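You operate a simulated robot arm through the tools that you are given. There is no shell and no other tool. Be economical: measure what you need, move in short steps, check, and stop when the job is done.

The job below is to be done with a simulated robot arm. You get a single attempt, and the scene is never put back.

JOB
Press tube 8 down in the mixer cup till its pellet is mixed in.
Fine: switch at touch, never at on; tube back where it was, switch off. Set down upright: what you pick out.

The check looks at the end state, three seconds after you hand in, the way a careful person would. Anything else that was tipped, shoved, dropped, spilled or broken makes it a failure.

ROBOT AND FRAMES
A 6-joint arm with a two-finger parallel gripper, fixed in place. Base frame: the origin is at the foot of the arm, x ahead of it, y to its left, z up. Units: mm, degrees, N and s.
With the tool pointing down near the work surface it reaches from about 300 to 700 mm from the base axis. Its first joint turns from -166.0 to 166.0 degrees. Payload 4.1 kg.
The TCP is the grasp point between the finger pads, 23 mm short of the fingertips. In the tool frame z runs along the fingers and y along their closing line. The gripper opens to 94 mm. The fingers are 38 mm wide and 10 mm thick; the gripper's body (54 by 96 mm) begins 39 mm behind the TCP.
Orientation is told as [roll, pitch, yaw] about the base's x, y, z axes, in that order, counted from this pose: with the fingers straight down and closing along the base's y, the tool's x points along the base's -x, its y along +y and its z along -z.

CONTROLS
- The arm moves only by the tool arm_command. Its argument "deltas" is one flat list of numbers, 7 for each row, row after row: the shift along the tool's x, y, z in mm, then the turn, a rotation vector about the tool's x, y, z in degrees, then the finger opening in mm, from 0 to 94. In form: [dx, dy, dz, wx, wy, wz, gripper, dx, dy, dz, wx, wy, wz, gripper, ...]. A call has 1 to 8 rows; each row is the pose to reach, as a shift and turn from the pose commanded when the call began, along the tool's axes at that moment. A row lasts 0.2 s, in which the tool goes at most 50 mm and 8.6 degrees; a call with a longer step from one row to the next is refused whole, and so is a gripper value outside its range. Where a pose cannot be reached the arm comes as near as it can. A force on the tool above 40 N (or 10 N above the force at the start of the call, whichever is more), or a blocked arm, ends the call early, and 0.2 s more pass. The fingers move at their own pace (about 45 mm/s each) and stop on an object; they squeeze with about 32 N. The grip force told is the motor's: it shows also when the fingers shut on nothing. Time passes only in rows, and 0.2 s behind the last, so rows that repeat a pose let the fingers close. The reply holds the time, the measured pose of the TCP, the force on the tool along the base axes, the opening and the grip force, in the units named above and with some noise, with the torque about the TCP (base axes, N m) and any sound that the robot's microphone picked up, and new pictures: "show" is both (left out), scene, wrist or none.
- Cameras (640 x 400 px; columns grow to the right, rows downward): "scene" is fixed at [48, 501.7, 1297.7]; the picture's right is [-0.84, -0.54, 0.00], its down [-0.13, 0.20, -0.97] and it looks along [0.53, -0.82, -0.23] (base axes); focal length 338 px, centre (320, 200). "wrist" rides on the gripper at [86, 16, -75] in the tool frame; the picture's right is [-0.18, 0.98, 0.00], its down [-0.58, -0.11, -0.81] and it looks along [-0.79, -0.15, 0.59] (tool axes); focal length 243 px, centre (320, 200). There is no depth. A picture from a camera that has moved, and an enlarged one, comes with that camera's place and axes in the base frame and with its lens.
- move_column(by): slides the trunk up (or, below 0, down) by that many mm; the arm rides with it, the base frame stays. It gives what a move gives, with no picture.
- zoom(camera, box): a new picture of the part [left, top, right, bottom] of that camera's present view, enlarged. It takes no simulated time.
- close_job(): hands the job in; it is judged then, once.

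Work in short steps. Places have to be worked out from the pictures, the camera data and where the tool is seen: move nearer, look again, correct. Check each grasp and each placing, and mend what went wrong. You have 120 turns and 200 pictures in all, those below and enlarged ones among them. Open the gripper and draw the arm clear of the work before you hand the job in, unless the task says otherwise; then end with one line.

The tools are called after ">>>" as a command line: name --argument value ..., lists and objects as JSON in quotes. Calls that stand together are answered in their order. arm_command: Moves the arm, as the interface text tells. Its arguments: {"type":"object","properties":{"deltas":{"type":"array","items":{"type":"number"}},"show":{"type":"string","enum":["both","scene","wrist","none"]}},"required":["deltas"]} The other tools are called the same way: move_column (by) slides the trunk up or down; zoom (camera, box) takes an enlarged picture of a part of a camera's view; close_job () hands the job in.

At the start:

```text
t: 0.0
eef_pos: [288.7, -318.5, 1231.8]
ee_rot: [0.1, 0.0, 0.1]
wrist_force: [0.5, 0.0, 0.0]
torque: [0.01, 0.0, 0.01]
width: 93.8
gripper_force: 0.0
trunk travel left (down, up): [-525.0, 65.0]
```

scene: 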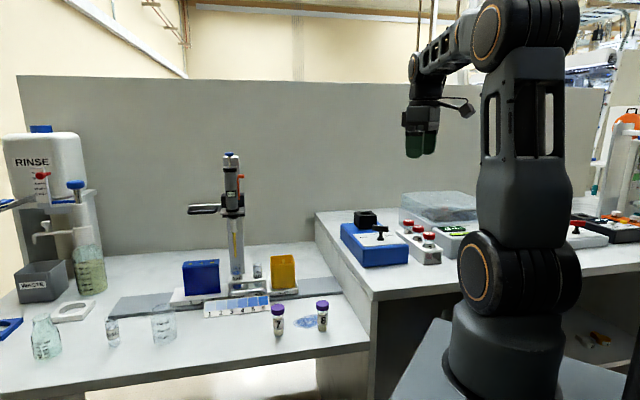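
wrist: 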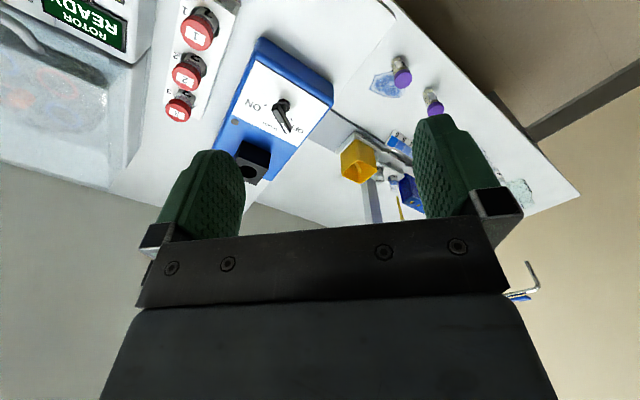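

I'll look closer at the mixer (the blue box with a black cup) and the tubes before moving.

>>> zoom --camera "scene" --box '[240, 270, 380, 358]'

>>> zoom --camera "scene" --box '[320, 195, 460, 283]'

>>> zoom --camera "wrist" --box '[200, 30, 360, 130]'

```text
4.55 times, centred on (310, 314) of scene
camera zoom: at [48.0, 501.7, 1297.7], right [-0.84, -0.54, 0.0], down [-0.13, 0.2, -0.97], along [0.53, -0.82, -0.23], focal length 1535 px, centre (366, -318)
```

zoom: 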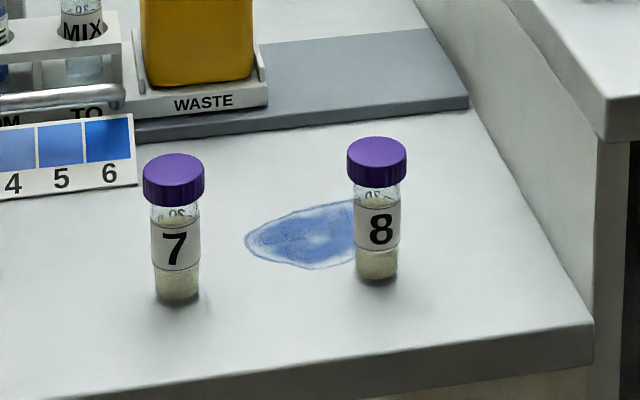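

```text
4.55 times, centred on (390, 239) of scene
camera zoom: at [48.0, 501.7, 1297.7], right [-0.84, -0.54, 0.0], down [-0.13, 0.2, -0.97], along [0.53, -0.82, -0.23], focal length 1535 px, centre (2, 23)
```

zoom: 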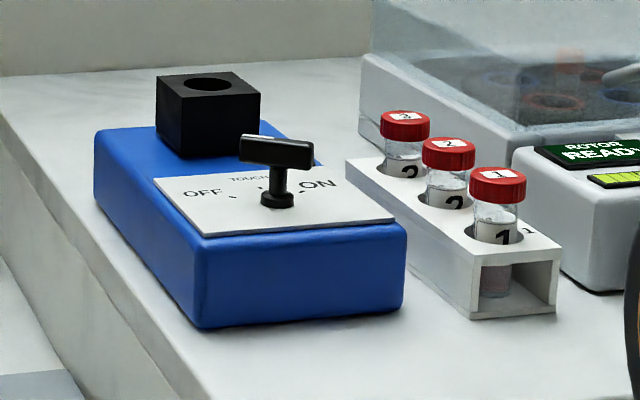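

```text
4.00 times, centred on (280, 80) of wrist
camera zoom: at [203.5, -301.1, 1306.7], right [0.18, 0.98, 0.0], down [0.58, -0.11, 0.81], along [0.79, -0.15, -0.59], focal length 970 px, centre (480, 680)
```

zoom: 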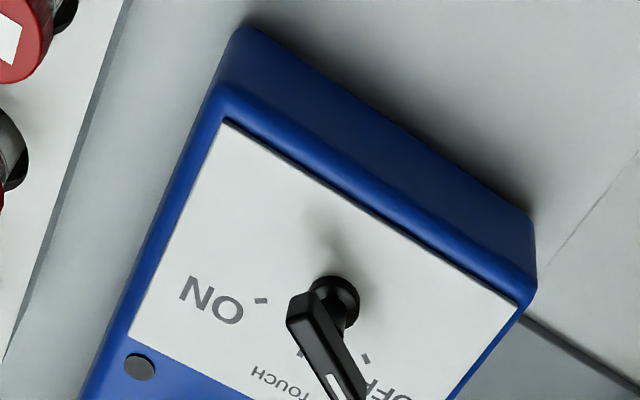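

The mixer sits at roughly (410..507, -391..-485), with its cup top near z≈998. Tube 8 is near (480, -178). I'll move closer to the switch to read its setting.

>>> arm_command --deltas '[-13, -18, 33, 0, 0, 0, 93.8, -26, -37, 66, 0, 0, 0, 93.8, -38, -56, 100, 0, 0, 0, 93.8]' --show "wrist"

```text
t: 0.8
eef_pos: [328.6, -375.7, 1132.9]
ee_rot: [0.0, 0.0, 0.0]
wrist_force: [-0.7, 0.4, 0.0]
torque: [0.01, 0.0, 0.03]
width: 94.3
gripper_force: 0.0
trunk travel left (down, up): [-525.0, 65.0]
camera wrist: at [243.7, -358.2, 1206.6], right [0.18, 0.98, 0.0], down [0.58, -0.11, 0.81], along [0.79, -0.15, -0.59], focal length 243 px, centre (320, 200)
```

wrist: 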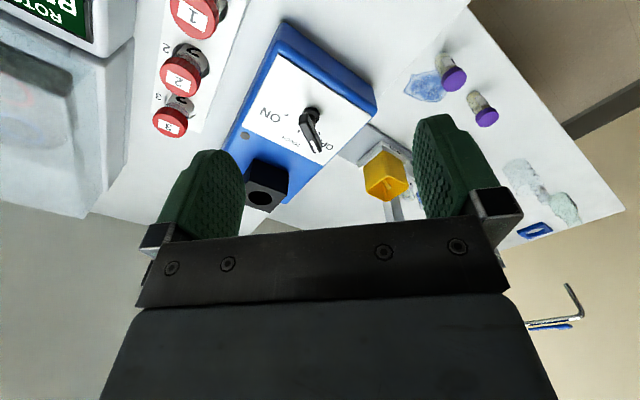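

>>> zoom --camera "wrist" --box '[220, 60, 380, 160]'

>>> zoom --camera "scene" --box '[350, 215, 414, 255]'

>>> zoom --camera "wrist" --box '[200, 140, 360, 240]'

```text
4.00 times, centred on (300, 110) of wrist
camera zoom: at [243.7, -358.2, 1206.6], right [0.18, 0.98, 0.0], down [0.58, -0.11, 0.81], along [0.79, -0.15, -0.59], focal length 970 px, centre (400, 560)
```

zoom: 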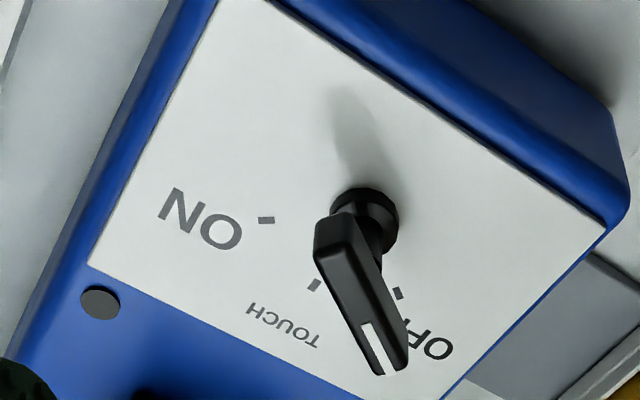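

```text
10.00 times, centred on (382, 235) of scene
camera zoom: at [48.0, 501.7, 1297.7], right [-0.84, -0.54, 0.0], down [-0.13, 0.2, -0.97], along [0.53, -0.82, -0.23], focal length 3378 px, centre (-300, -150)
```

zoom: 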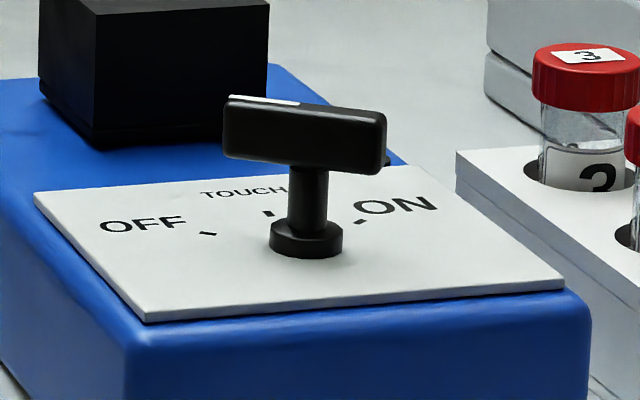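

```text
4.00 times, centred on (280, 190) of wrist
camera zoom: at [243.7, -358.2, 1206.6], right [0.18, 0.98, 0.0], down [0.58, -0.11, 0.81], along [0.79, -0.15, -0.59], focal length 970 px, centre (480, 240)
```

zoom: 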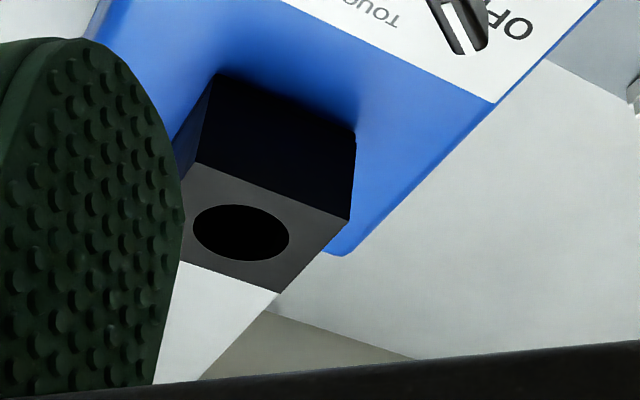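

The lever points to OFF: the white end lies along about +4° from +x, with TOUCH at about -43° and ON at about -89°. The knob axis is near (415, -400) and the bar top near z 990. I'll move above it with a narrower opening and check.

>>> arm_command --deltas '[-29, -8, 24, 0, 0, -1, 70, -58, -16, 48, 0, 0, -3, 60, -86, -24, 73, 0, 0, -4, 60]'

```text
t: 1.6
eef_pos: [414.3, -398.1, 1059.4]
ee_rot: [-0.1, 0.0, 4.1]
wrist_force: [0.0, 1.1, 0.0]
torque: [0.01, 0.02, -0.02]
width: 60.1
gripper_force: 0.0
trunk travel left (down, up): [-525.0, 65.0]
camera wrist: at [327.9, -387.9, 1133.8], right [0.11, 0.99, 0.0], down [0.59, -0.07, 0.81], along [0.8, -0.09, -0.59], focal length 243 px, centre (320, 200)
```

scene: 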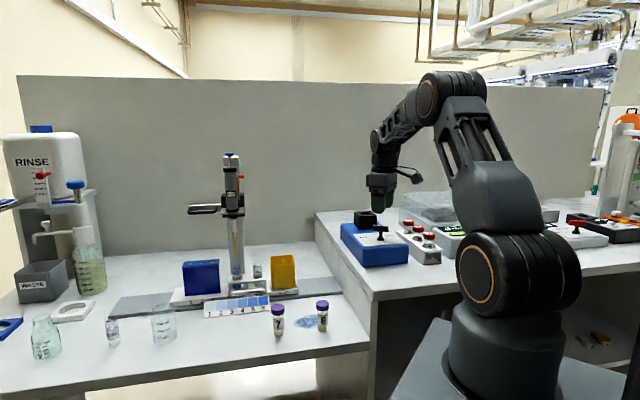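
wrist: 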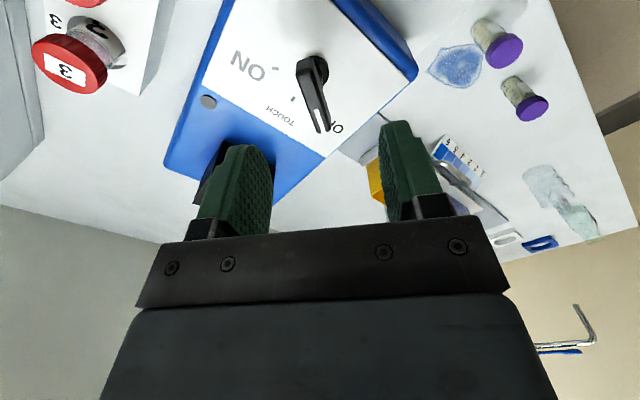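

The bar is about 3 mm to the -y side of the tool axis and its centre is near (414, -401). I'll go down around it to z≈983, open, then check.

>>> arm_command --deltas '[0, -3, 30, 0, 0, 0, 60, 0, -3, 60, 0, 0, 0, 60, 0, -3, 76, 0, 0, 0, 60]'

```text
t: 2.4
eef_pos: [413.4, -402.0, 982.2]
ee_rot: [0.0, 0.0, 4.1]
wrist_force: [-0.4, 0.2, 0.2]
torque: [0.02, 0.01, 0.01]
width: 59.9
gripper_force: 0.0
trunk travel left (down, up): [-525.0, 65.0]
camera wrist: at [327.0, -390.6, 1057.1], right [0.11, 0.99, 0.0], down [0.59, -0.07, 0.81], along [0.8, -0.09, -0.59], focal length 243 px, centre (320, 200)
```

scene: 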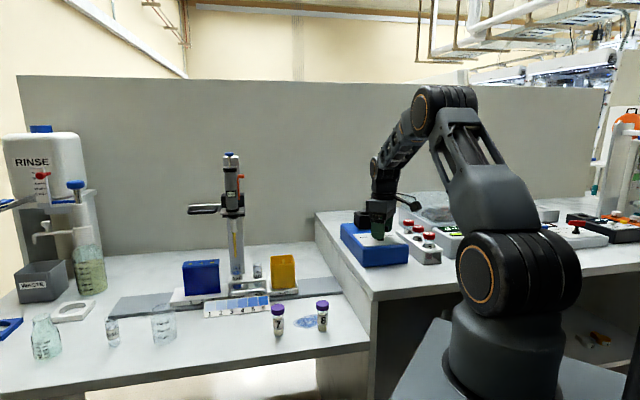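
wrist: 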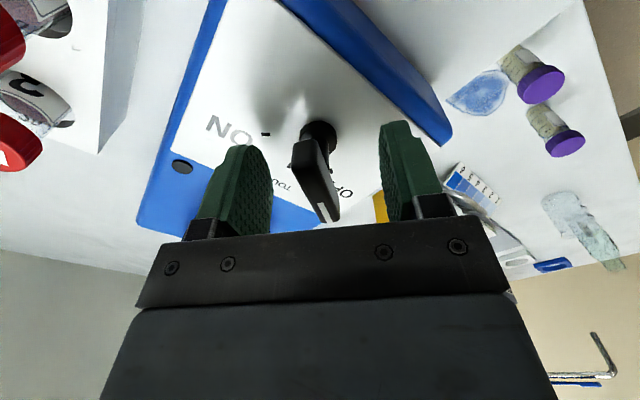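

The bar lies centred between the fingers. I'll close on it.

>>> arm_command --deltas '[0, 0, 0, 0, 0, 0, 30, 0, 0, 0, 0, 0, 0, 5, 0, 0, 0, 0, 0, 0, 5, 0, 0, 0, 0, 0, 0, 5]' --show "wrist"

```text
t: 3.4
eef_pos: [412.9, -403.4, 982.3]
ee_rot: [0.1, 0.0, 4.1]
wrist_force: [-1.7, -9.5, -0.8]
torque: [-0.11, -0.19, -0.05]
width: 11.9
gripper_force: 44.5
trunk travel left (down, up): [-525.0, 65.0]
camera wrist: at [326.4, -392.3, 1057.1], right [0.12, 0.99, 0.0], down [0.59, -0.07, 0.81], along [0.8, -0.09, -0.59], focal length 243 px, centre (320, 200)
```

wrist: 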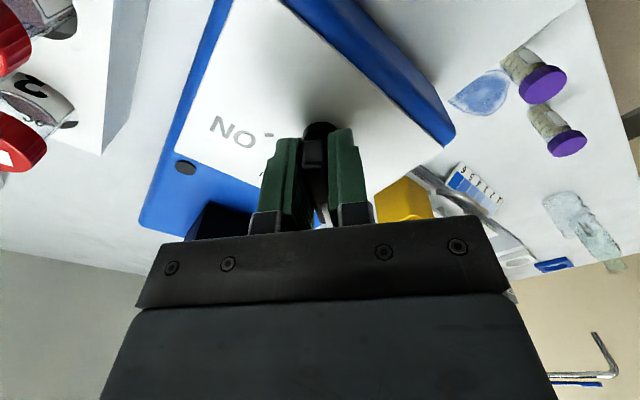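

The bar is gripped at 12 mm. The side force says the axis is about 2 mm further to -y, so I'll shift and turn partway towards TOUCH.

>>> arm_command --deltas '[0, -2, 0, 0, 0, 0, 5, 0, -2.5, 0, 0, 0, 8, 5, 0, -2.5, 0, 0, 0, 16, 5, 0, -2.5, 0, 0, 0, 24, 5]' --show "wrist"

```text
t: 4.4
eef_pos: [413.9, -401.9, 982.1]
ee_rot: [0.1, 0.1, -20.1]
wrist_force: [-2.2, 9.9, -2.9]
torque: [-0.04, 0.18, 0.07]
width: 11.8
gripper_force: 45.5
trunk travel left (down, up): [-525.0, 65.0]
camera wrist: at [338.9, -356.2, 1057.4], right [0.51, 0.86, 0.0], down [0.51, -0.3, 0.8], along [0.69, -0.41, -0.59], focal length 243 px, centre (320, 200)
```

wrist: 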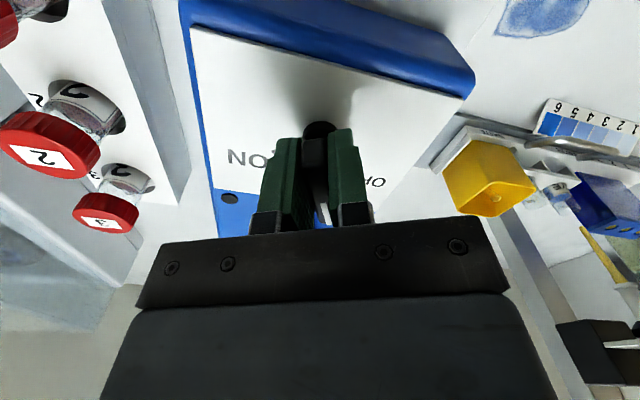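

It follows. I'll go on to TOUCH (yaw ≈ -43°).

>>> arm_command --deltas '[0, 1.5, 0, 0, 0, 7, 5, 0, 1.5, 0, 0, 0, 14, 5, 0, 1.5, 0, 0, 0, 22, 5, 0, 1.5, 0, 0, 0, 22, 5]' --show "wrist"

```text
t: 5.4
eef_pos: [414.5, -400.2, 983.3]
ee_rot: [0.0, 0.1, -42.1]
wrist_force: [0.1, 19.1, -9.2]
torque: [-0.15, -0.54, -0.09]
width: 11.9
gripper_force: 45.0
trunk travel left (down, up): [-525.0, 65.0]
camera wrist: at [362.0, -329.9, 1057.4], right [0.8, 0.61, 0.0], down [0.36, -0.47, 0.81], along [0.49, -0.64, -0.59], focal length 243 px, centre (320, 200)
```

wrist: 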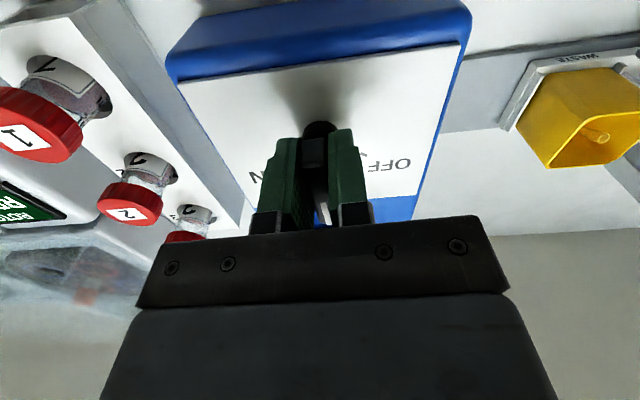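

I'll release, rise and check the pointer.

>>> arm_command --deltas '[0, 0, 0, 0, 0, 0, 30, 0, 0, 0, 0, 0, 0, 60, 0, 0, 0, 0, 0, 0, 60, 0, 0, -35, 0, 0, 0, 60, 0, 0, -80, 0, 0, 0, 60]' --show "wrist"

>>> zoom --camera "scene" --box '[350, 205, 430, 255]'

```text
t: 6.6
eef_pos: [413.7, -402.2, 1066.5]
ee_rot: [0.0, 0.0, -42.0]
wrist_force: [0.0, -0.3, -0.1]
torque: [-0.02, -0.02, 0.03]
width: 60.1
gripper_force: 0.2
trunk travel left (down, up): [-525.0, 65.0]
camera wrist: at [360.8, -331.2, 1139.8], right [0.79, 0.61, 0.0], down [0.36, -0.47, 0.81], along [0.49, -0.64, -0.59], focal length 243 px, centre (320, 200)
```

wrist: 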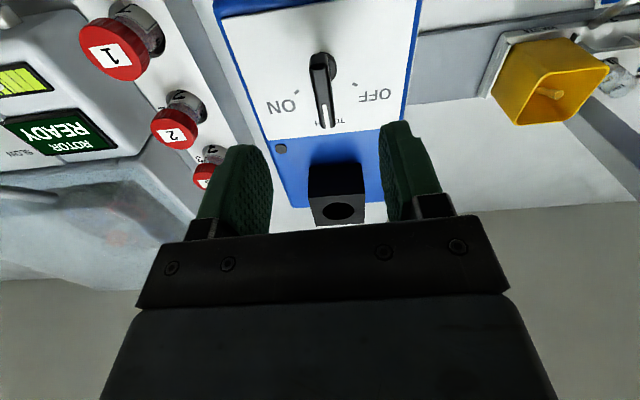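

```text
8.00 times, centred on (390, 230) of scene
camera zoom: at [48.0, 501.7, 1297.7], right [-0.84, -0.54, 0.0], down [-0.13, 0.2, -0.97], along [0.53, -0.82, -0.23], focal length 2702 px, centre (-240, -40)
```

zoom: 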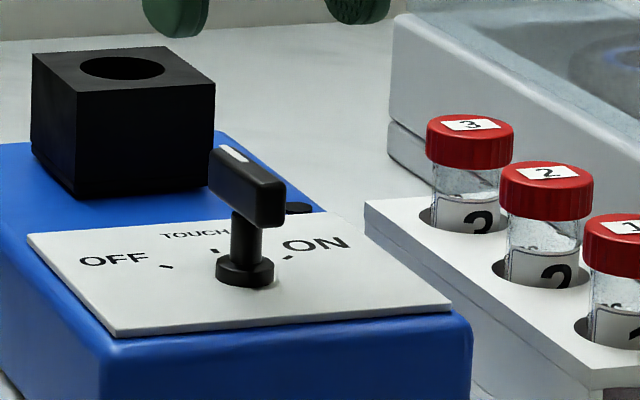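

The switch is at TOUCH. I'll measure the cup hole precisely from this view.

>>> zoom --camera "wrist" --box '[280, 30, 440, 130]'

>>> zoom --camera "wrist" --box '[296, 150, 392, 230]'

```text
4.00 times, centred on (360, 80) of wrist
camera zoom: at [360.8, -331.2, 1139.8], right [0.79, 0.61, 0.0], down [0.36, -0.47, 0.81], along [0.49, -0.64, -0.59], focal length 970 px, centre (160, 680)
```

zoom: 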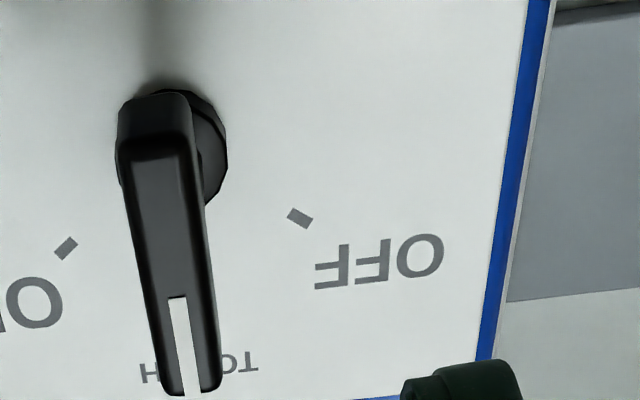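

```text
5.00 times, centred on (344, 190) of wrist
camera zoom: at [360.8, -331.2, 1139.8], right [0.79, 0.61, 0.0], down [0.36, -0.47, 0.81], along [0.49, -0.64, -0.59], focal length 1213 px, centre (200, 250)
```

zoom: 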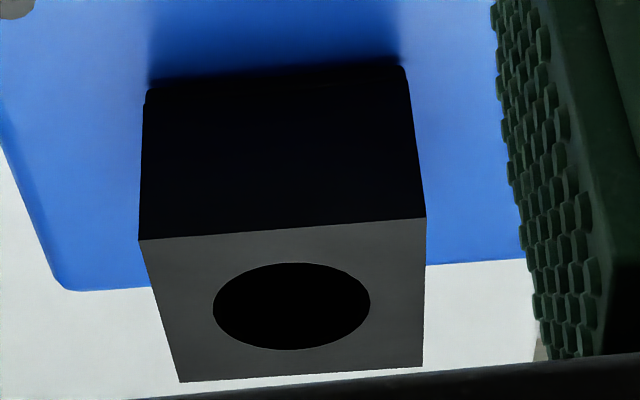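

The cup hole is centred at about (513, -498), with its rim at z≈991 and a diameter of about 35 mm. Next I'll move over near tube 8 to measure it.

>>> arm_command --deltas '[23, 27, 9, 0, 0, -7, 60, 46, 54, 18, 0, 0, -14, 60, 69, 81, 28, 0, 0, -21, 60, 92, 108, 37, 0, 0, -28, 60, 115, 135, 46, 0, 0, -35, 60, 137, 161, 56, 0, 0, -42, 60]'

```text
t: 8.0
eef_pos: [420.7, -190.1, 1005.6]
ee_rot: [0.1, 0.0, 0.1]
wrist_force: [0.8, -1.0, -1.1]
torque: [0.02, -0.01, -0.01]
width: 59.8
gripper_force: 0.1
trunk travel left (down, up): [-525.0, 65.0]
camera wrist: at [335.1, -172.3, 1080.9], right [0.18, 0.98, 0.0], down [0.58, -0.11, 0.81], along [0.79, -0.15, -0.59], focal length 243 px, centre (320, 200)
```

scene: 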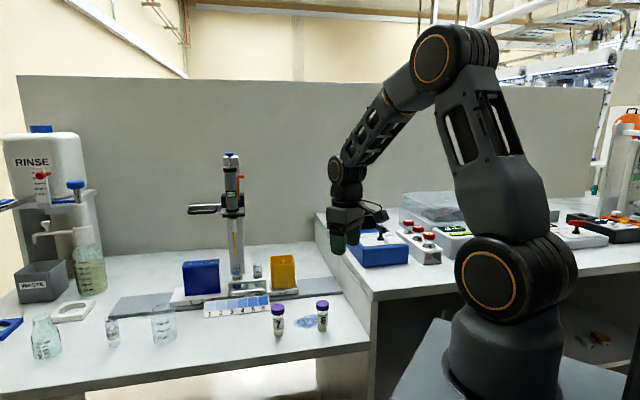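
wrist: 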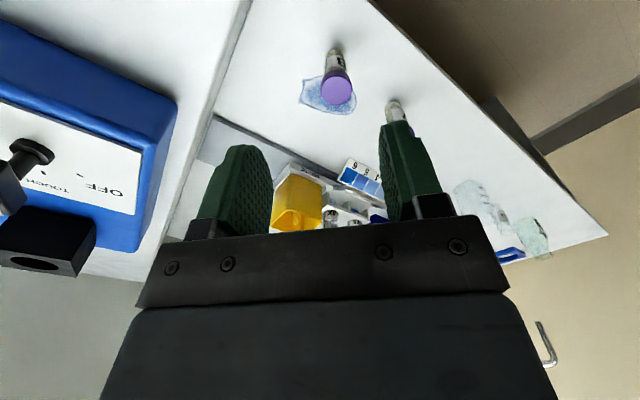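

>>> zoom --camera "wrist" --box '[280, 30, 408, 110]'

>>> zoom --camera "scene" --box '[292, 290, 356, 340]'

```text
5.00 times, centred on (344, 70) of wrist
camera zoom: at [335.1, -172.3, 1080.9], right [0.18, 0.98, 0.0], down [0.58, -0.11, 0.81], along [0.79, -0.15, -0.59], focal length 1213 px, centre (200, 850)
```

zoom: 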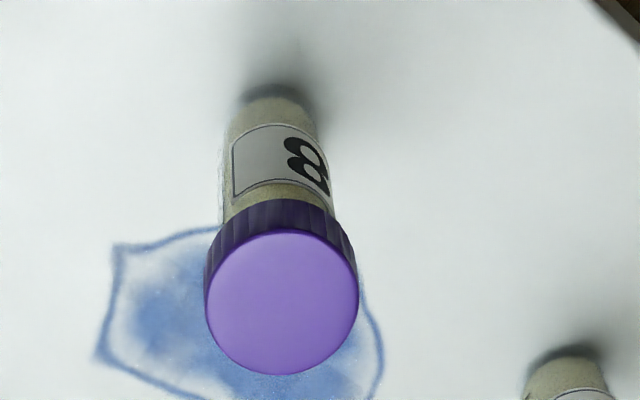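

```text
8.00 times, centred on (324, 315) of scene
camera zoom: at [48.0, 501.7, 1297.7], right [-0.84, -0.54, 0.0], down [-0.13, 0.2, -0.97], along [0.53, -0.82, -0.23], focal length 2702 px, centre (288, -720)
```

zoom: 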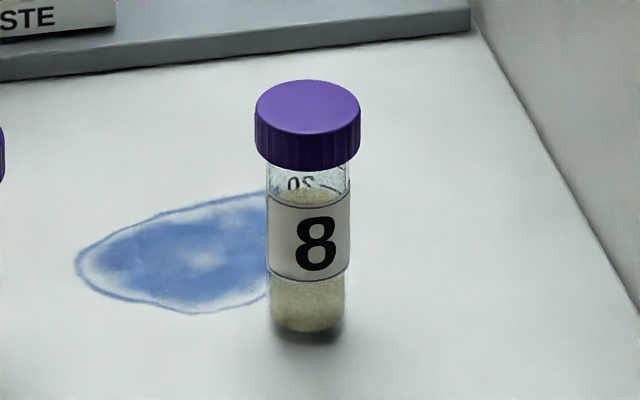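

Tube 8's cap top is at about (481, -181, 823). It's 34 mm wide and the table is at z≈742. I'll move above it and look again.

>>> arm_command --deltas '[-20, 3, 30, 0, 0, 0, 70, -40, 6, 60, 0, 0, 0, 70, -60, 9, 95, 0, 0, 0, 70, -60, 9, 125, 0, 0, 0, 70]'

```text
t: 9.0
eef_pos: [480.9, -180.8, 880.6]
ee_rot: [0.0, 0.0, 0.0]
wrist_force: [1.8, 1.0, 0.3]
torque: [0.01, 0.0, 0.03]
width: 69.7
gripper_force: 0.2
trunk travel left (down, up): [-525.0, 65.0]
camera wrist: at [394.7, -164.0, 955.4], right [0.18, 0.98, 0.0], down [0.58, -0.11, 0.81], along [0.79, -0.15, -0.59], focal length 243 px, centre (320, 200)
```

scene: 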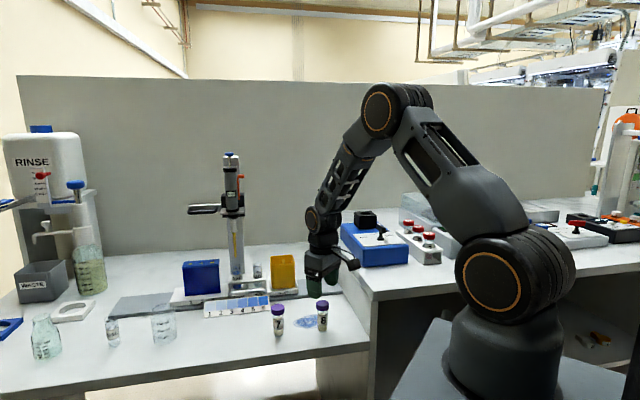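
wrist: 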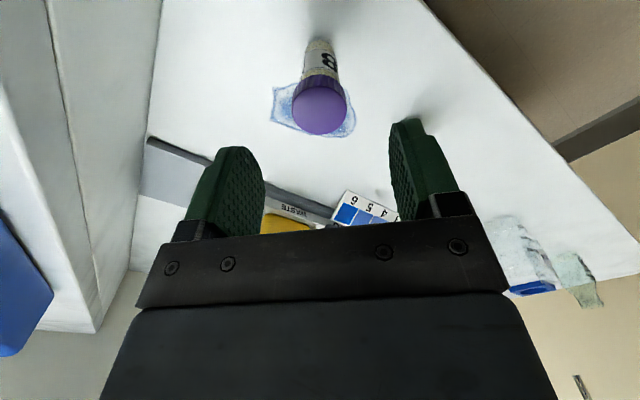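

The alignment is within 1 mm. I'll go down to z≈818 around the cap.

>>> arm_command --deltas '[0, 1, 20, 0, 0, 0, 70, 0, 1, 40, 0, 0, 0, 70, 0, 1, 62, 0, 0, 0, 70]'

```text
t: 9.8
eef_pos: [481.0, -179.4, 819.8]
ee_rot: [0.0, -0.1, 0.0]
wrist_force: [0.4, 0.7, 0.1]
torque: [-0.03, 0.0, 0.02]
width: 69.9
gripper_force: 0.0
trunk travel left (down, up): [-525.0, 65.0]
camera wrist: at [395.0, -164.2, 895.0], right [0.18, 0.98, 0.0], down [0.58, -0.11, 0.81], along [0.79, -0.15, -0.59], focal length 243 px, centre (320, 200)
```

scene: 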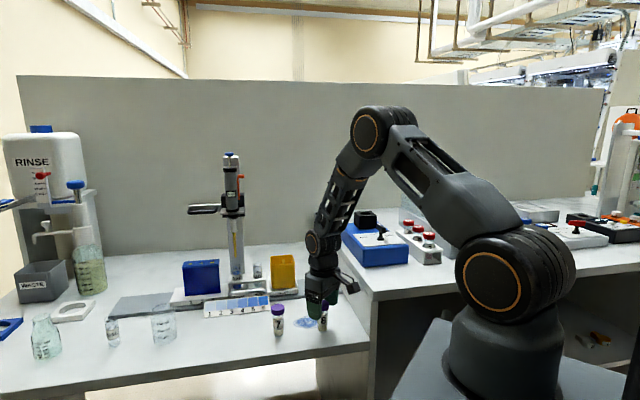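
wrist: 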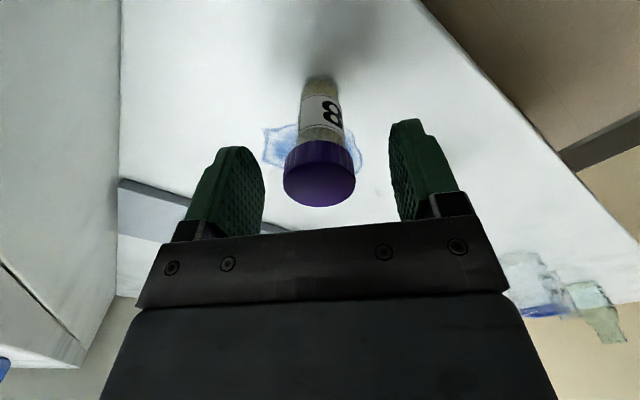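

The cap is centred between the pads. I'll close.

>>> arm_command --deltas '[0, 0, 0, 0, 0, 0, 50, 0, 0, 0, 0, 0, 0, 28, 0, 0, 0, 0, 0, 0, 28, 0, 0, 0, 0, 0, 0, 28]'

```text
t: 10.8
eef_pos: [480.6, -180.8, 819.0]
ee_rot: [0.1, 0.1, 0.0]
wrist_force: [-0.3, -0.7, 0.0]
torque: [0.01, 0.01, -0.01]
width: 33.5
gripper_force: 32.1
trunk travel left (down, up): [-525.0, 65.0]
camera wrist: at [394.7, -164.1, 895.1], right [0.18, 0.98, 0.0], down [0.58, -0.11, 0.81], along [0.79, -0.15, -0.59], focal length 243 px, centre (320, 200)
```

scene: 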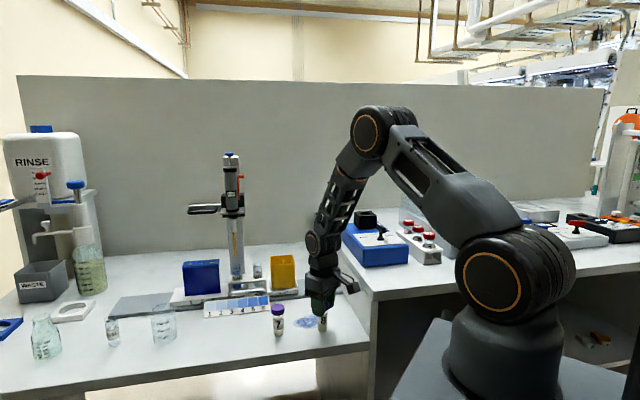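
wrist: 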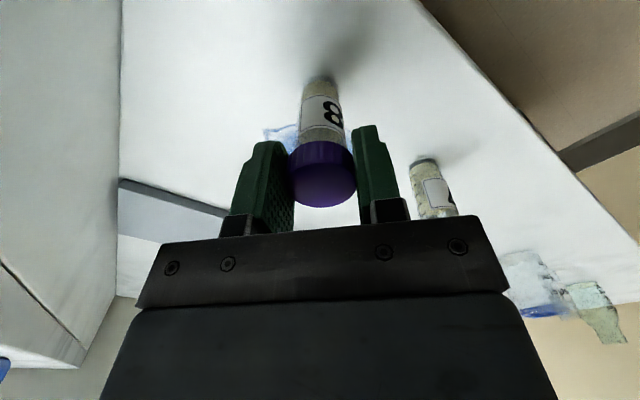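

It's held at 33.5 mm. I'll lift straight up to z≈1099.

>>> arm_command --deltas '[0, 0, -20, 0, 0, 0, 28, 0, 0, -60, 0, 0, 0, 28, 0, 0, -100, 0, 0, 0, 28, 0, 0, -140, 0, 0, 0, 28, 0, 0, -180, 0, 0, 0, 28, 0, 0, -220, 0, 0, 0, 28, 0, 0, -260, 0, 0, 0, 28, 0, 0, -280, 0, 0, 0, 28]'

```text
t: 12.6
eef_pos: [480.5, -178.5, 1100.1]
ee_rot: [0.0, 0.1, 0.0]
wrist_force: [0.2, 0.4, -0.3]
torque: [-0.01, 0.0, 0.01]
width: 33.3
gripper_force: 31.9
trunk travel left (down, up): [-525.0, 65.0]
camera wrist: at [394.5, -162.0, 1175.4], right [0.18, 0.98, 0.0], down [0.58, -0.11, 0.81], along [0.79, -0.15, -0.59], focal length 243 px, centre (320, 200)
```

scene: 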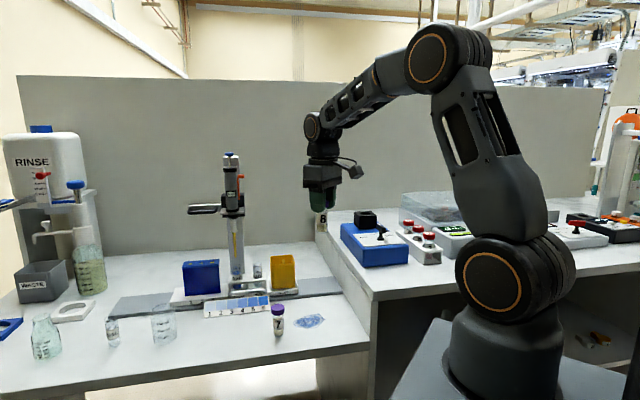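
wrist: 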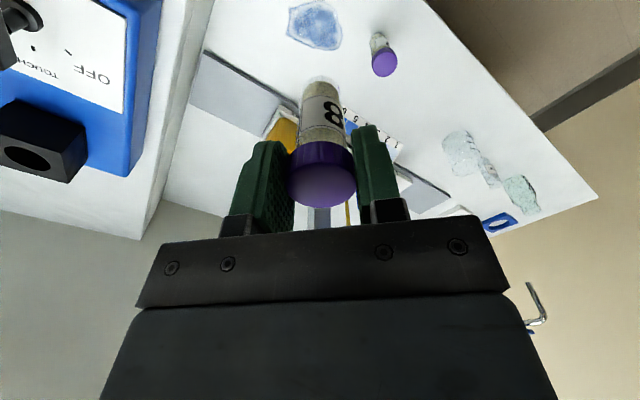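

The tube is held upright. I'll carry it towards the cup at this height.

>>> arm_command --deltas '[-4, -30, 0, 0, 0, 0, 28, -8, -75, 0, 0, 0, 0, 28, -12, -120, 0, 0, 0, 0, 28, -17, -165, 0, 0, 0, 0, 28, -22, -210, 0, 0, 0, 0, 28, -26, -255, 0, 0, 0, 0, 28, -30, -295, 0, 0, 0, 0, 28, -32.5, -319.5, 0, 0, 0, 0, 28]'

```text
t: 14.4
eef_pos: [498.4, -450.7, 1093.5]
ee_rot: [0.0, 0.0, 0.2]
wrist_force: [-0.5, 0.6, -0.8]
torque: [-0.02, -0.02, -0.04]
width: 33.6
gripper_force: 32.2
out of reach, approached as far as the arm can: row 7, 8
trunk travel left (down, up): [-525.0, 65.0]
camera wrist: at [412.1, -433.9, 1168.8], right [0.18, 0.98, 0.0], down [0.58, -0.11, 0.81], along [0.79, -0.15, -0.59], focal length 243 px, centre (320, 200)
```

scene: 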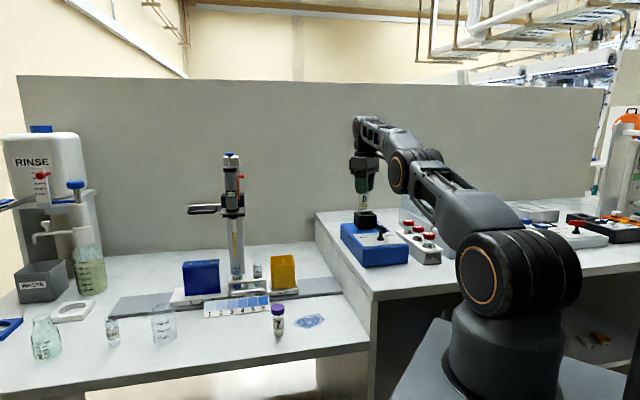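
wrist: 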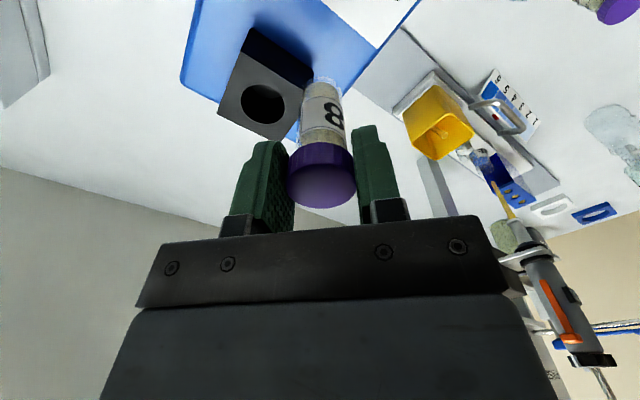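

It ran out of reach at about radius 672. The cup is confirmed at (513, -499), radius 716. Raising the trunk lifts the shoulder nearer to wrist level and extends the reach, so I'll do that.

>>> move_column --by 62

```text
t: 15.4
eef_pos: [497.7, -451.2, 1156.4]
ee_rot: [-0.1, 0.0, 0.0]
wrist_force: [0.9, -0.1, -1.0]
torque: [0.01, 0.0, -0.02]
width: 33.7
gripper_force: 31.4
trunk travel left (down, up): [-587.0, 3.0]
```

Next I'll lower to about z 1092 at this spot (tube bottom at ≈1015, still above the rim) and see where it goes.

>>> arm_command --deltas '[0, 0, 30, 0, 0, 0, 28, 0, 0, 64, 0, 0, 0, 28, 0, 0, 64, 0, 0, 0, 28]' --show "none"

```text
t: 16.2
eef_pos: [498.1, -449.7, 1092.5]
ee_rot: [0.0, 0.0, -0.1]
wrist_force: [0.1, 0.2, 0.3]
torque: [-0.01, -0.02, -0.02]
width: 33.6
gripper_force: 32.2
trunk travel left (down, up): [-587.0, 3.0]
```

>>> arm_command --deltas '[-5, -16, 0, 0, 0, 0, 28, -10, -32, 0, 0, 0, 0, 28, -15, -49, 0, 0, 0, 0, 28, -15, -49, 0, 0, 0, 0, 28]'

```text
t: 17.2
eef_pos: [492.9, -477.2, 1087.3]
ee_rot: [0.0, 0.0, 0.0]
wrist_force: [0.8, 0.0, 0.1]
torque: [0.0, 0.0, -0.01]
width: 33.6
gripper_force: 32.5
out of reach, approached as far as the arm can: row 2, 3, 4
trunk travel left (down, up): [-587.0, 3.0]
camera wrist: at [408.1, -459.3, 1162.0], right [0.18, 0.98, 0.0], down [0.58, -0.11, 0.81], along [0.79, -0.15, -0.59], focal length 243 px, centre (320, 200)
```

scene: 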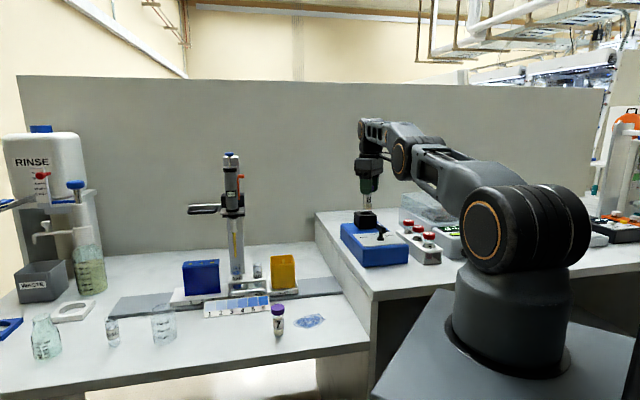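
wrist: 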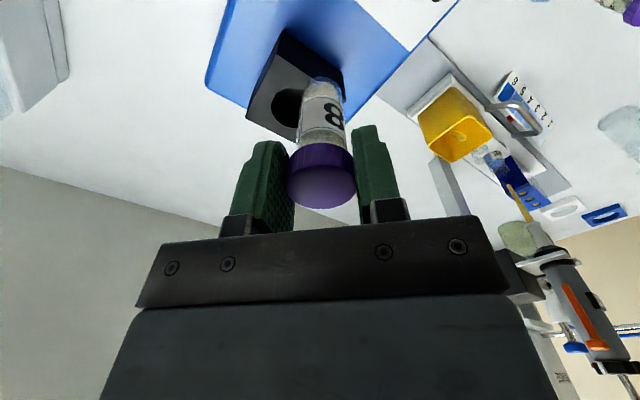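

The reach estimate shows the vertical tool tops out near radius 695, and the cup is at 716. So I'll put the tube back on its spot and regrip the cap with the gripper tilted 15° about its closing line. The fingers will then point outward while the tube stays upright. I'm going back over its place now.

>>> arm_command --deltas '[2, 25, -8, 0, 0, 0, 28, 4, 65, -12, 0, 0, 0, 28, 6, 110, -12, 0, 0, 0, 28, 8, 155, -12, 0, 0, 0, 28, 10, 200, -12, 0, 0, 0, 28, 12, 240, -12, 0, 0, 0, 28, 12.3, 275, -12, 0, 0, 0, 28, 12.3, 296.4, -12, 0, 0, 0, 28]' --show "wrist"

```text
t: 19.0
eef_pos: [482.0, -178.1, 1100.3]
ee_rot: [0.0, 0.0, 0.0]
wrist_force: [-0.4, 0.5, -0.4]
torque: [-0.02, -0.02, -0.01]
width: 33.4
gripper_force: 31.9
trunk travel left (down, up): [-587.0, 3.0]
camera wrist: at [395.6, -162.3, 1175.1], right [0.18, 0.98, 0.0], down [0.58, -0.11, 0.81], along [0.79, -0.15, -0.59], focal length 243 px, centre (320, 200)
```

wrist: 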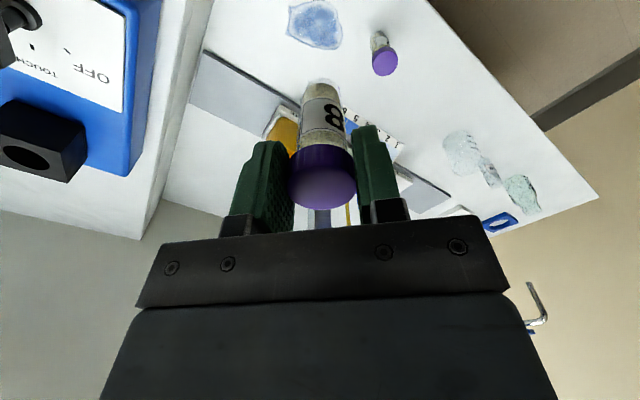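

Over its spot. I'll descend to about 9 mm above the table.

>>> arm_command --deltas '[1, -2, 20, 0, 0, 0, 28, 1, -2, 60, 0, 0, 0, 28, 1, -2, 100, 0, 0, 0, 28, 1, -2, 145, 0, 0, 0, 28, 1, -2, 190, 0, 0, 0, 28, 1, -2, 230, 0, 0, 0, 28, 1, -2, 260, 0, 0, 0, 28, 1, -2, 272, 0, 0, 0, 28]'

```text
t: 20.8
eef_pos: [480.1, -180.9, 826.8]
ee_rot: [0.1, 0.0, 0.1]
wrist_force: [0.5, -0.3, -0.6]
torque: [0.0, -0.03, -0.01]
width: 33.5
gripper_force: 31.6
trunk travel left (down, up): [-587.0, 3.0]
camera wrist: at [394.4, -164.6, 901.8], right [0.18, 0.98, 0.0], down [0.58, -0.11, 0.81], along [0.79, -0.15, -0.59], focal length 243 px, centre (320, 200)
```

scene: 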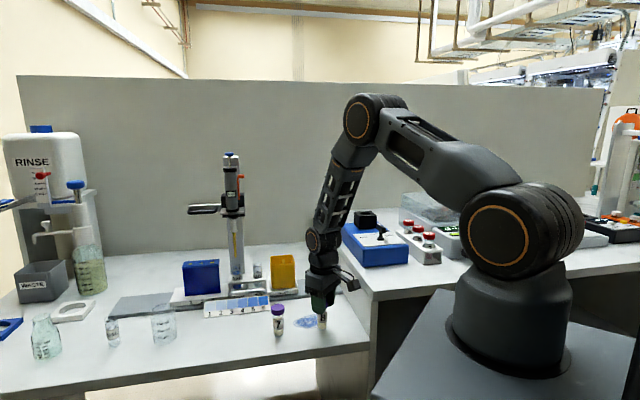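
wrist: 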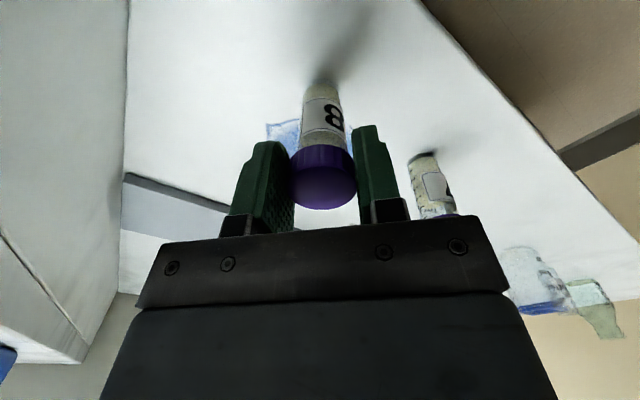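

>>> arm_command --deltas '[0, 0, 4, 0, 0, 0, 28, 0, 0, 6.5, 0, 0, 0, 28, 0, 0, 7.5, 0, 0, 0, 28]' --show "none"

```text
t: 21.6
eef_pos: [480.3, -180.5, 819.7]
ee_rot: [0.0, -0.1, 0.0]
wrist_force: [0.0, -0.7, -1.0]
torque: [0.03, 0.03, 0.01]
width: 33.7
gripper_force: 31.7
trunk travel left (down, up): [-587.0, 3.0]
```

>>> arm_command --deltas '[0, 0, 0.7, 0, 0, 0, 28, 0, 0, 1.4, 0, 0, 0, 28]' --show "none"

```text
t: 22.2
eef_pos: [480.3, -181.2, 818.6]
ee_rot: [0.1, 0.0, 0.0]
wrist_force: [-3.0, 1.0, 8.4]
torque: [0.0, 0.19, 0.0]
width: 33.3
gripper_force: 31.8
trunk travel left (down, up): [-587.0, 3.0]
```

Contact at 8 N. I'll open, then tilt the gripper -15° about its closing line around the cap.

>>> arm_command --deltas '[0, 0, 0, 0, 0, 0, 45, 0, 0, 0, 0, 0, 0, 70, 0, 0, 0, 0, 0, 0, 70, 0, 0, -1, 0, -5, 0, 70, 0, 0, -1, 0, -10, 0, 70, 0, 0, -1, 0, -15, 0, 70]'

```text
t: 23.6
eef_pos: [480.5, -181.3, 819.9]
ee_rot: [-0.1, -14.9, 0.1]
wrist_force: [-1.2, -0.6, -0.2]
torque: [0.02, -0.01, 0.02]
width: 70.2
gripper_force: 0.1
trunk travel left (down, up): [-587.0, 3.0]
camera wrist: at [378.9, -164.4, 869.8], right [0.18, 0.98, 0.05], down [0.35, -0.11, 0.93], along [0.92, -0.15, -0.37], focal length 243 px, centre (320, 200)
```

scene: 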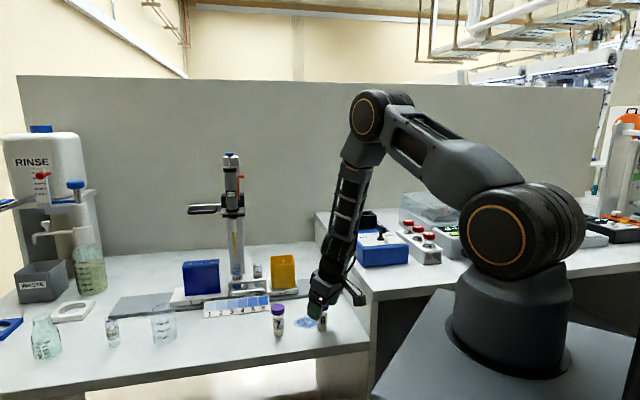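
wrist: 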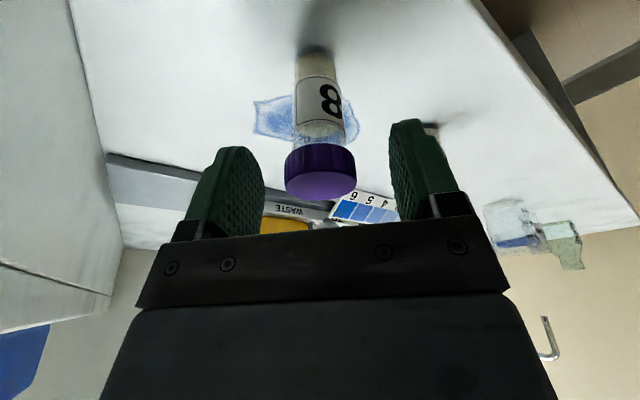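

The tilt direction is right (fingers lean outward) and the tube still stands. I'll regrip the cap.

>>> arm_command --deltas '[0, 0, 0, 0, 0, 0, 50, 0, 0, 0, 0, 0, 0, 28, 0, 0, 0, 0, 0, 0, 28, 0, 0, 0, 0, 0, 0, 28]' --show "wrist"

```text
t: 24.6
eef_pos: [480.2, -180.9, 820.0]
ee_rot: [0.0, -15.0, 0.0]
wrist_force: [-0.1, 1.0, -0.3]
torque: [0.0, -0.03, -0.03]
width: 33.3
gripper_force: 32.3
trunk travel left (down, up): [-587.0, 3.0]
camera wrist: at [379.1, -164.2, 869.8], right [0.18, 0.98, 0.05], down [0.35, -0.11, 0.93], along [0.92, -0.15, -0.37], focal length 243 px, centre (320, 200)
```

wrist: 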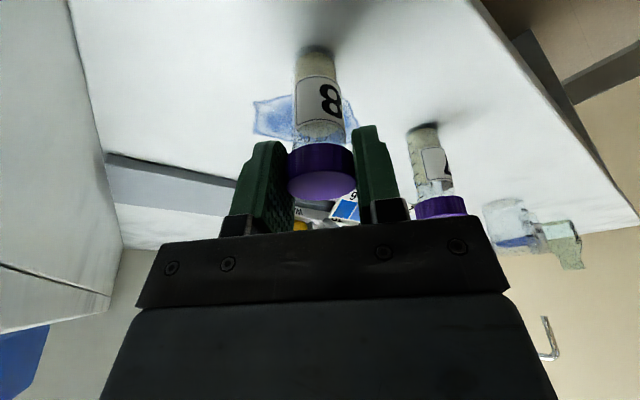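

Gripped. I'll lift straight up 290 mm, in tool axes with the tilt accounted for.

>>> arm_command --deltas '[-5.2, 0, -19.3, 0, 0, 0, 28, -15.5, 0, -58, 0, 0, 0, 28, -25.9, 0, -96.6, 0, 0, 0, 28, -37.5, 0, -140.1, 0, 0, 0, 28, -49.2, 0, -183.5, 0, 0, 0, 28, -60.8, 0, -227, 0, 0, 0, 28, -69.9, 0, -260.8, 0, 0, 0, 28, -75.1, 0, -280.1, 0, 0, 0, 28]'

```text
t: 26.4
eef_pos: [479.7, -179.8, 1110.7]
ee_rot: [0.0, -15.1, 0.0]
wrist_force: [-0.3, 0.1, 0.4]
torque: [0.03, -0.01, 0.03]
width: 33.7
gripper_force: 32.3
trunk travel left (down, up): [-587.0, 3.0]
camera wrist: at [378.0, -163.5, 1160.5], right [0.18, 0.98, 0.05], down [0.35, -0.11, 0.93], along [0.92, -0.15, -0.37], focal length 243 px, centre (320, 200)
```

scene: 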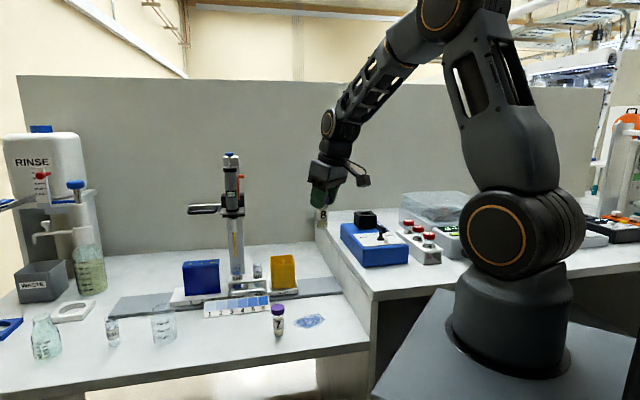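
wrist: 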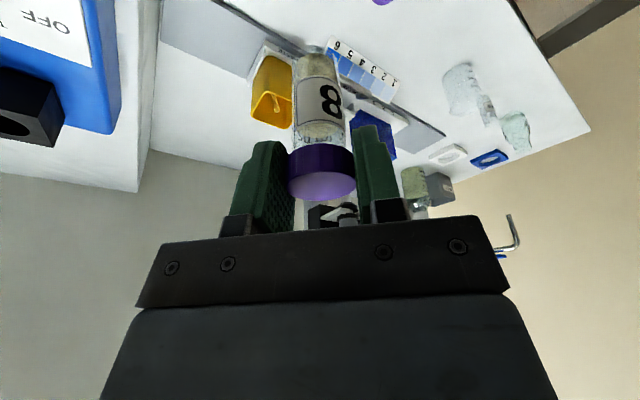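

I'll carry it to near the cup while yawing -44° about the vertical, keeping the tilt.

>>> arm_command --deltas '[-0.7, -23, 0.6, 0.91, 0, 3.4, 28, -1.8, -64, 1.6, 2.5, 0, 9.35, 28, -3, -104, 2.7, 4.1, 0, 15.3, 28, -4.2, -145, 3.7, 5.7, 0, 21.25, 28, -5.4, -186, 4.7, 7.29, 0, 27.2, 28, -6.6, -226, 5.8, 8.88, 0, 33.15, 28, -7.6, -264, 6.7, 10.36, 0, 38.7, 28, -8.4, -290, 7.4, 11.39, 0, 42.5, 28]'

```text
t: 28.2
eef_pos: [490.0, -473.0, 1106.4]
ee_rot: [0.0, -15.0, -44.0]
wrist_force: [-0.1, -0.6, -0.9]
torque: [0.03, 0.0, 0.02]
width: 33.5
gripper_force: 32.4
trunk travel left (down, up): [-587.0, 3.0]
camera wrist: at [429.2, -389.8, 1155.0], right [0.81, 0.58, 0.05], down [0.18, -0.32, 0.93], along [0.56, -0.75, -0.37], focal length 243 px, centre (320, 200)
```

scene: 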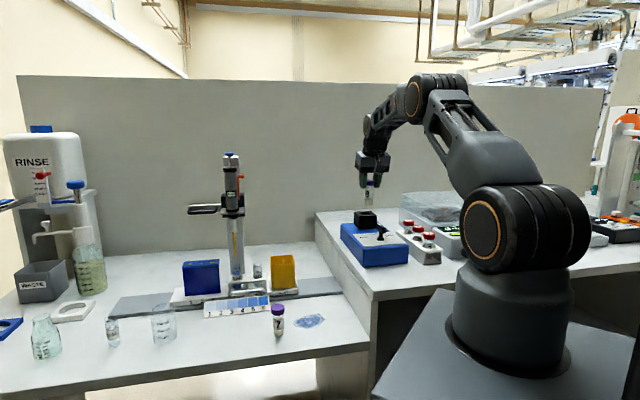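
wrist: 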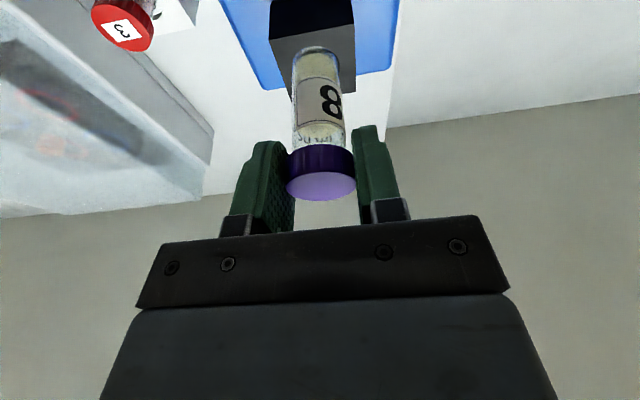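

It's in reach now. I'll move outward onto the cup centre at z≈1100.

>>> arm_command --deltas '[-16, -1.2, 7, 0, 0, 0, 28, -32, -2.4, 14.8, 0, 0, 0, 28, -32, -2.4, 14.8, 0, 0, 0, 28]'

>>> zoom --camera "scene" --box '[330, 160, 410, 210]'

>>> zoom --camera "scene" --box '[330, 185, 410, 235]'

```text
t: 29.0
eef_pos: [513.8, -496.9, 1099.4]
ee_rot: [0.0, -15.0, -44.0]
wrist_force: [-0.5, -0.3, 0.0]
torque: [0.01, -0.01, 0.01]
width: 33.4
gripper_force: 31.7
trunk travel left (down, up): [-587.0, 3.0]
camera wrist: at [451.3, -414.4, 1148.7], right [0.81, 0.58, 0.05], down [0.18, -0.32, 0.93], along [0.56, -0.74, -0.37], focal length 243 px, centre (320, 200)
```

scene: 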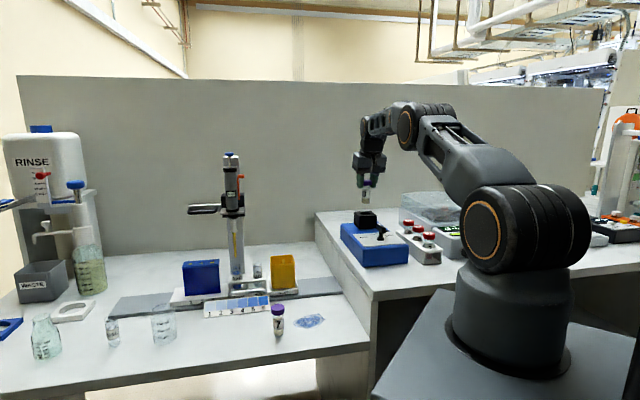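
wrist: 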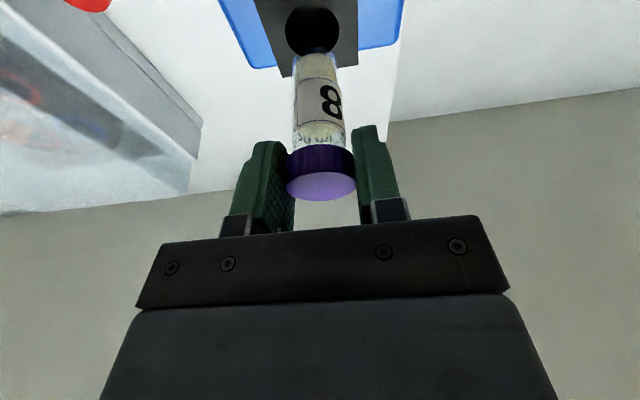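

```text
8.00 times, centred on (370, 185) of scene
camera zoom: at [48.0, 501.7, 1297.7], right [-0.84, -0.54, 0.0], down [-0.13, 0.2, -0.97], along [0.53, -0.82, -0.23], focal length 2702 px, centre (-80, 320)
```

zoom: 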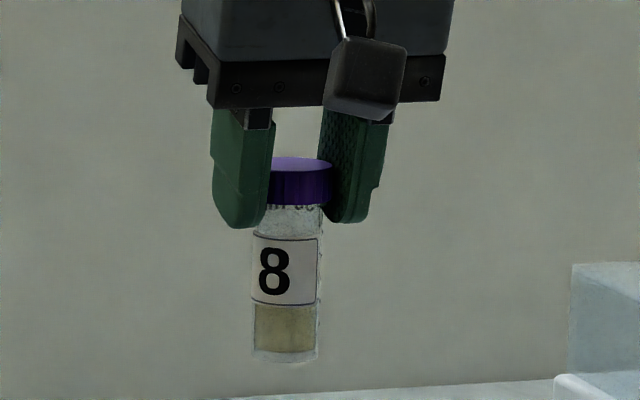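

```text
8.00 times, centred on (370, 210) of scene
camera zoom: at [48.0, 501.7, 1297.7], right [-0.84, -0.54, 0.0], down [-0.13, 0.2, -0.97], along [0.53, -0.82, -0.23], focal length 2702 px, centre (-80, 120)
```

zoom: 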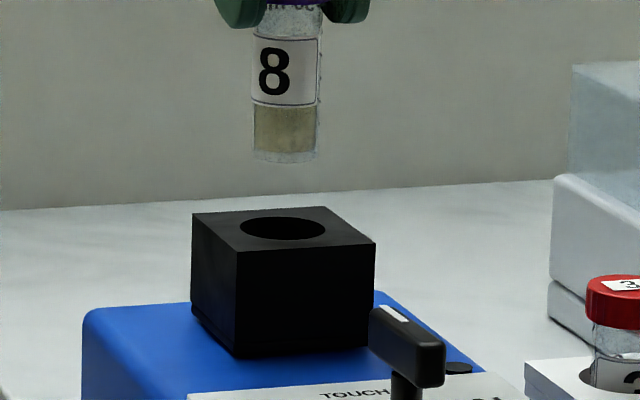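

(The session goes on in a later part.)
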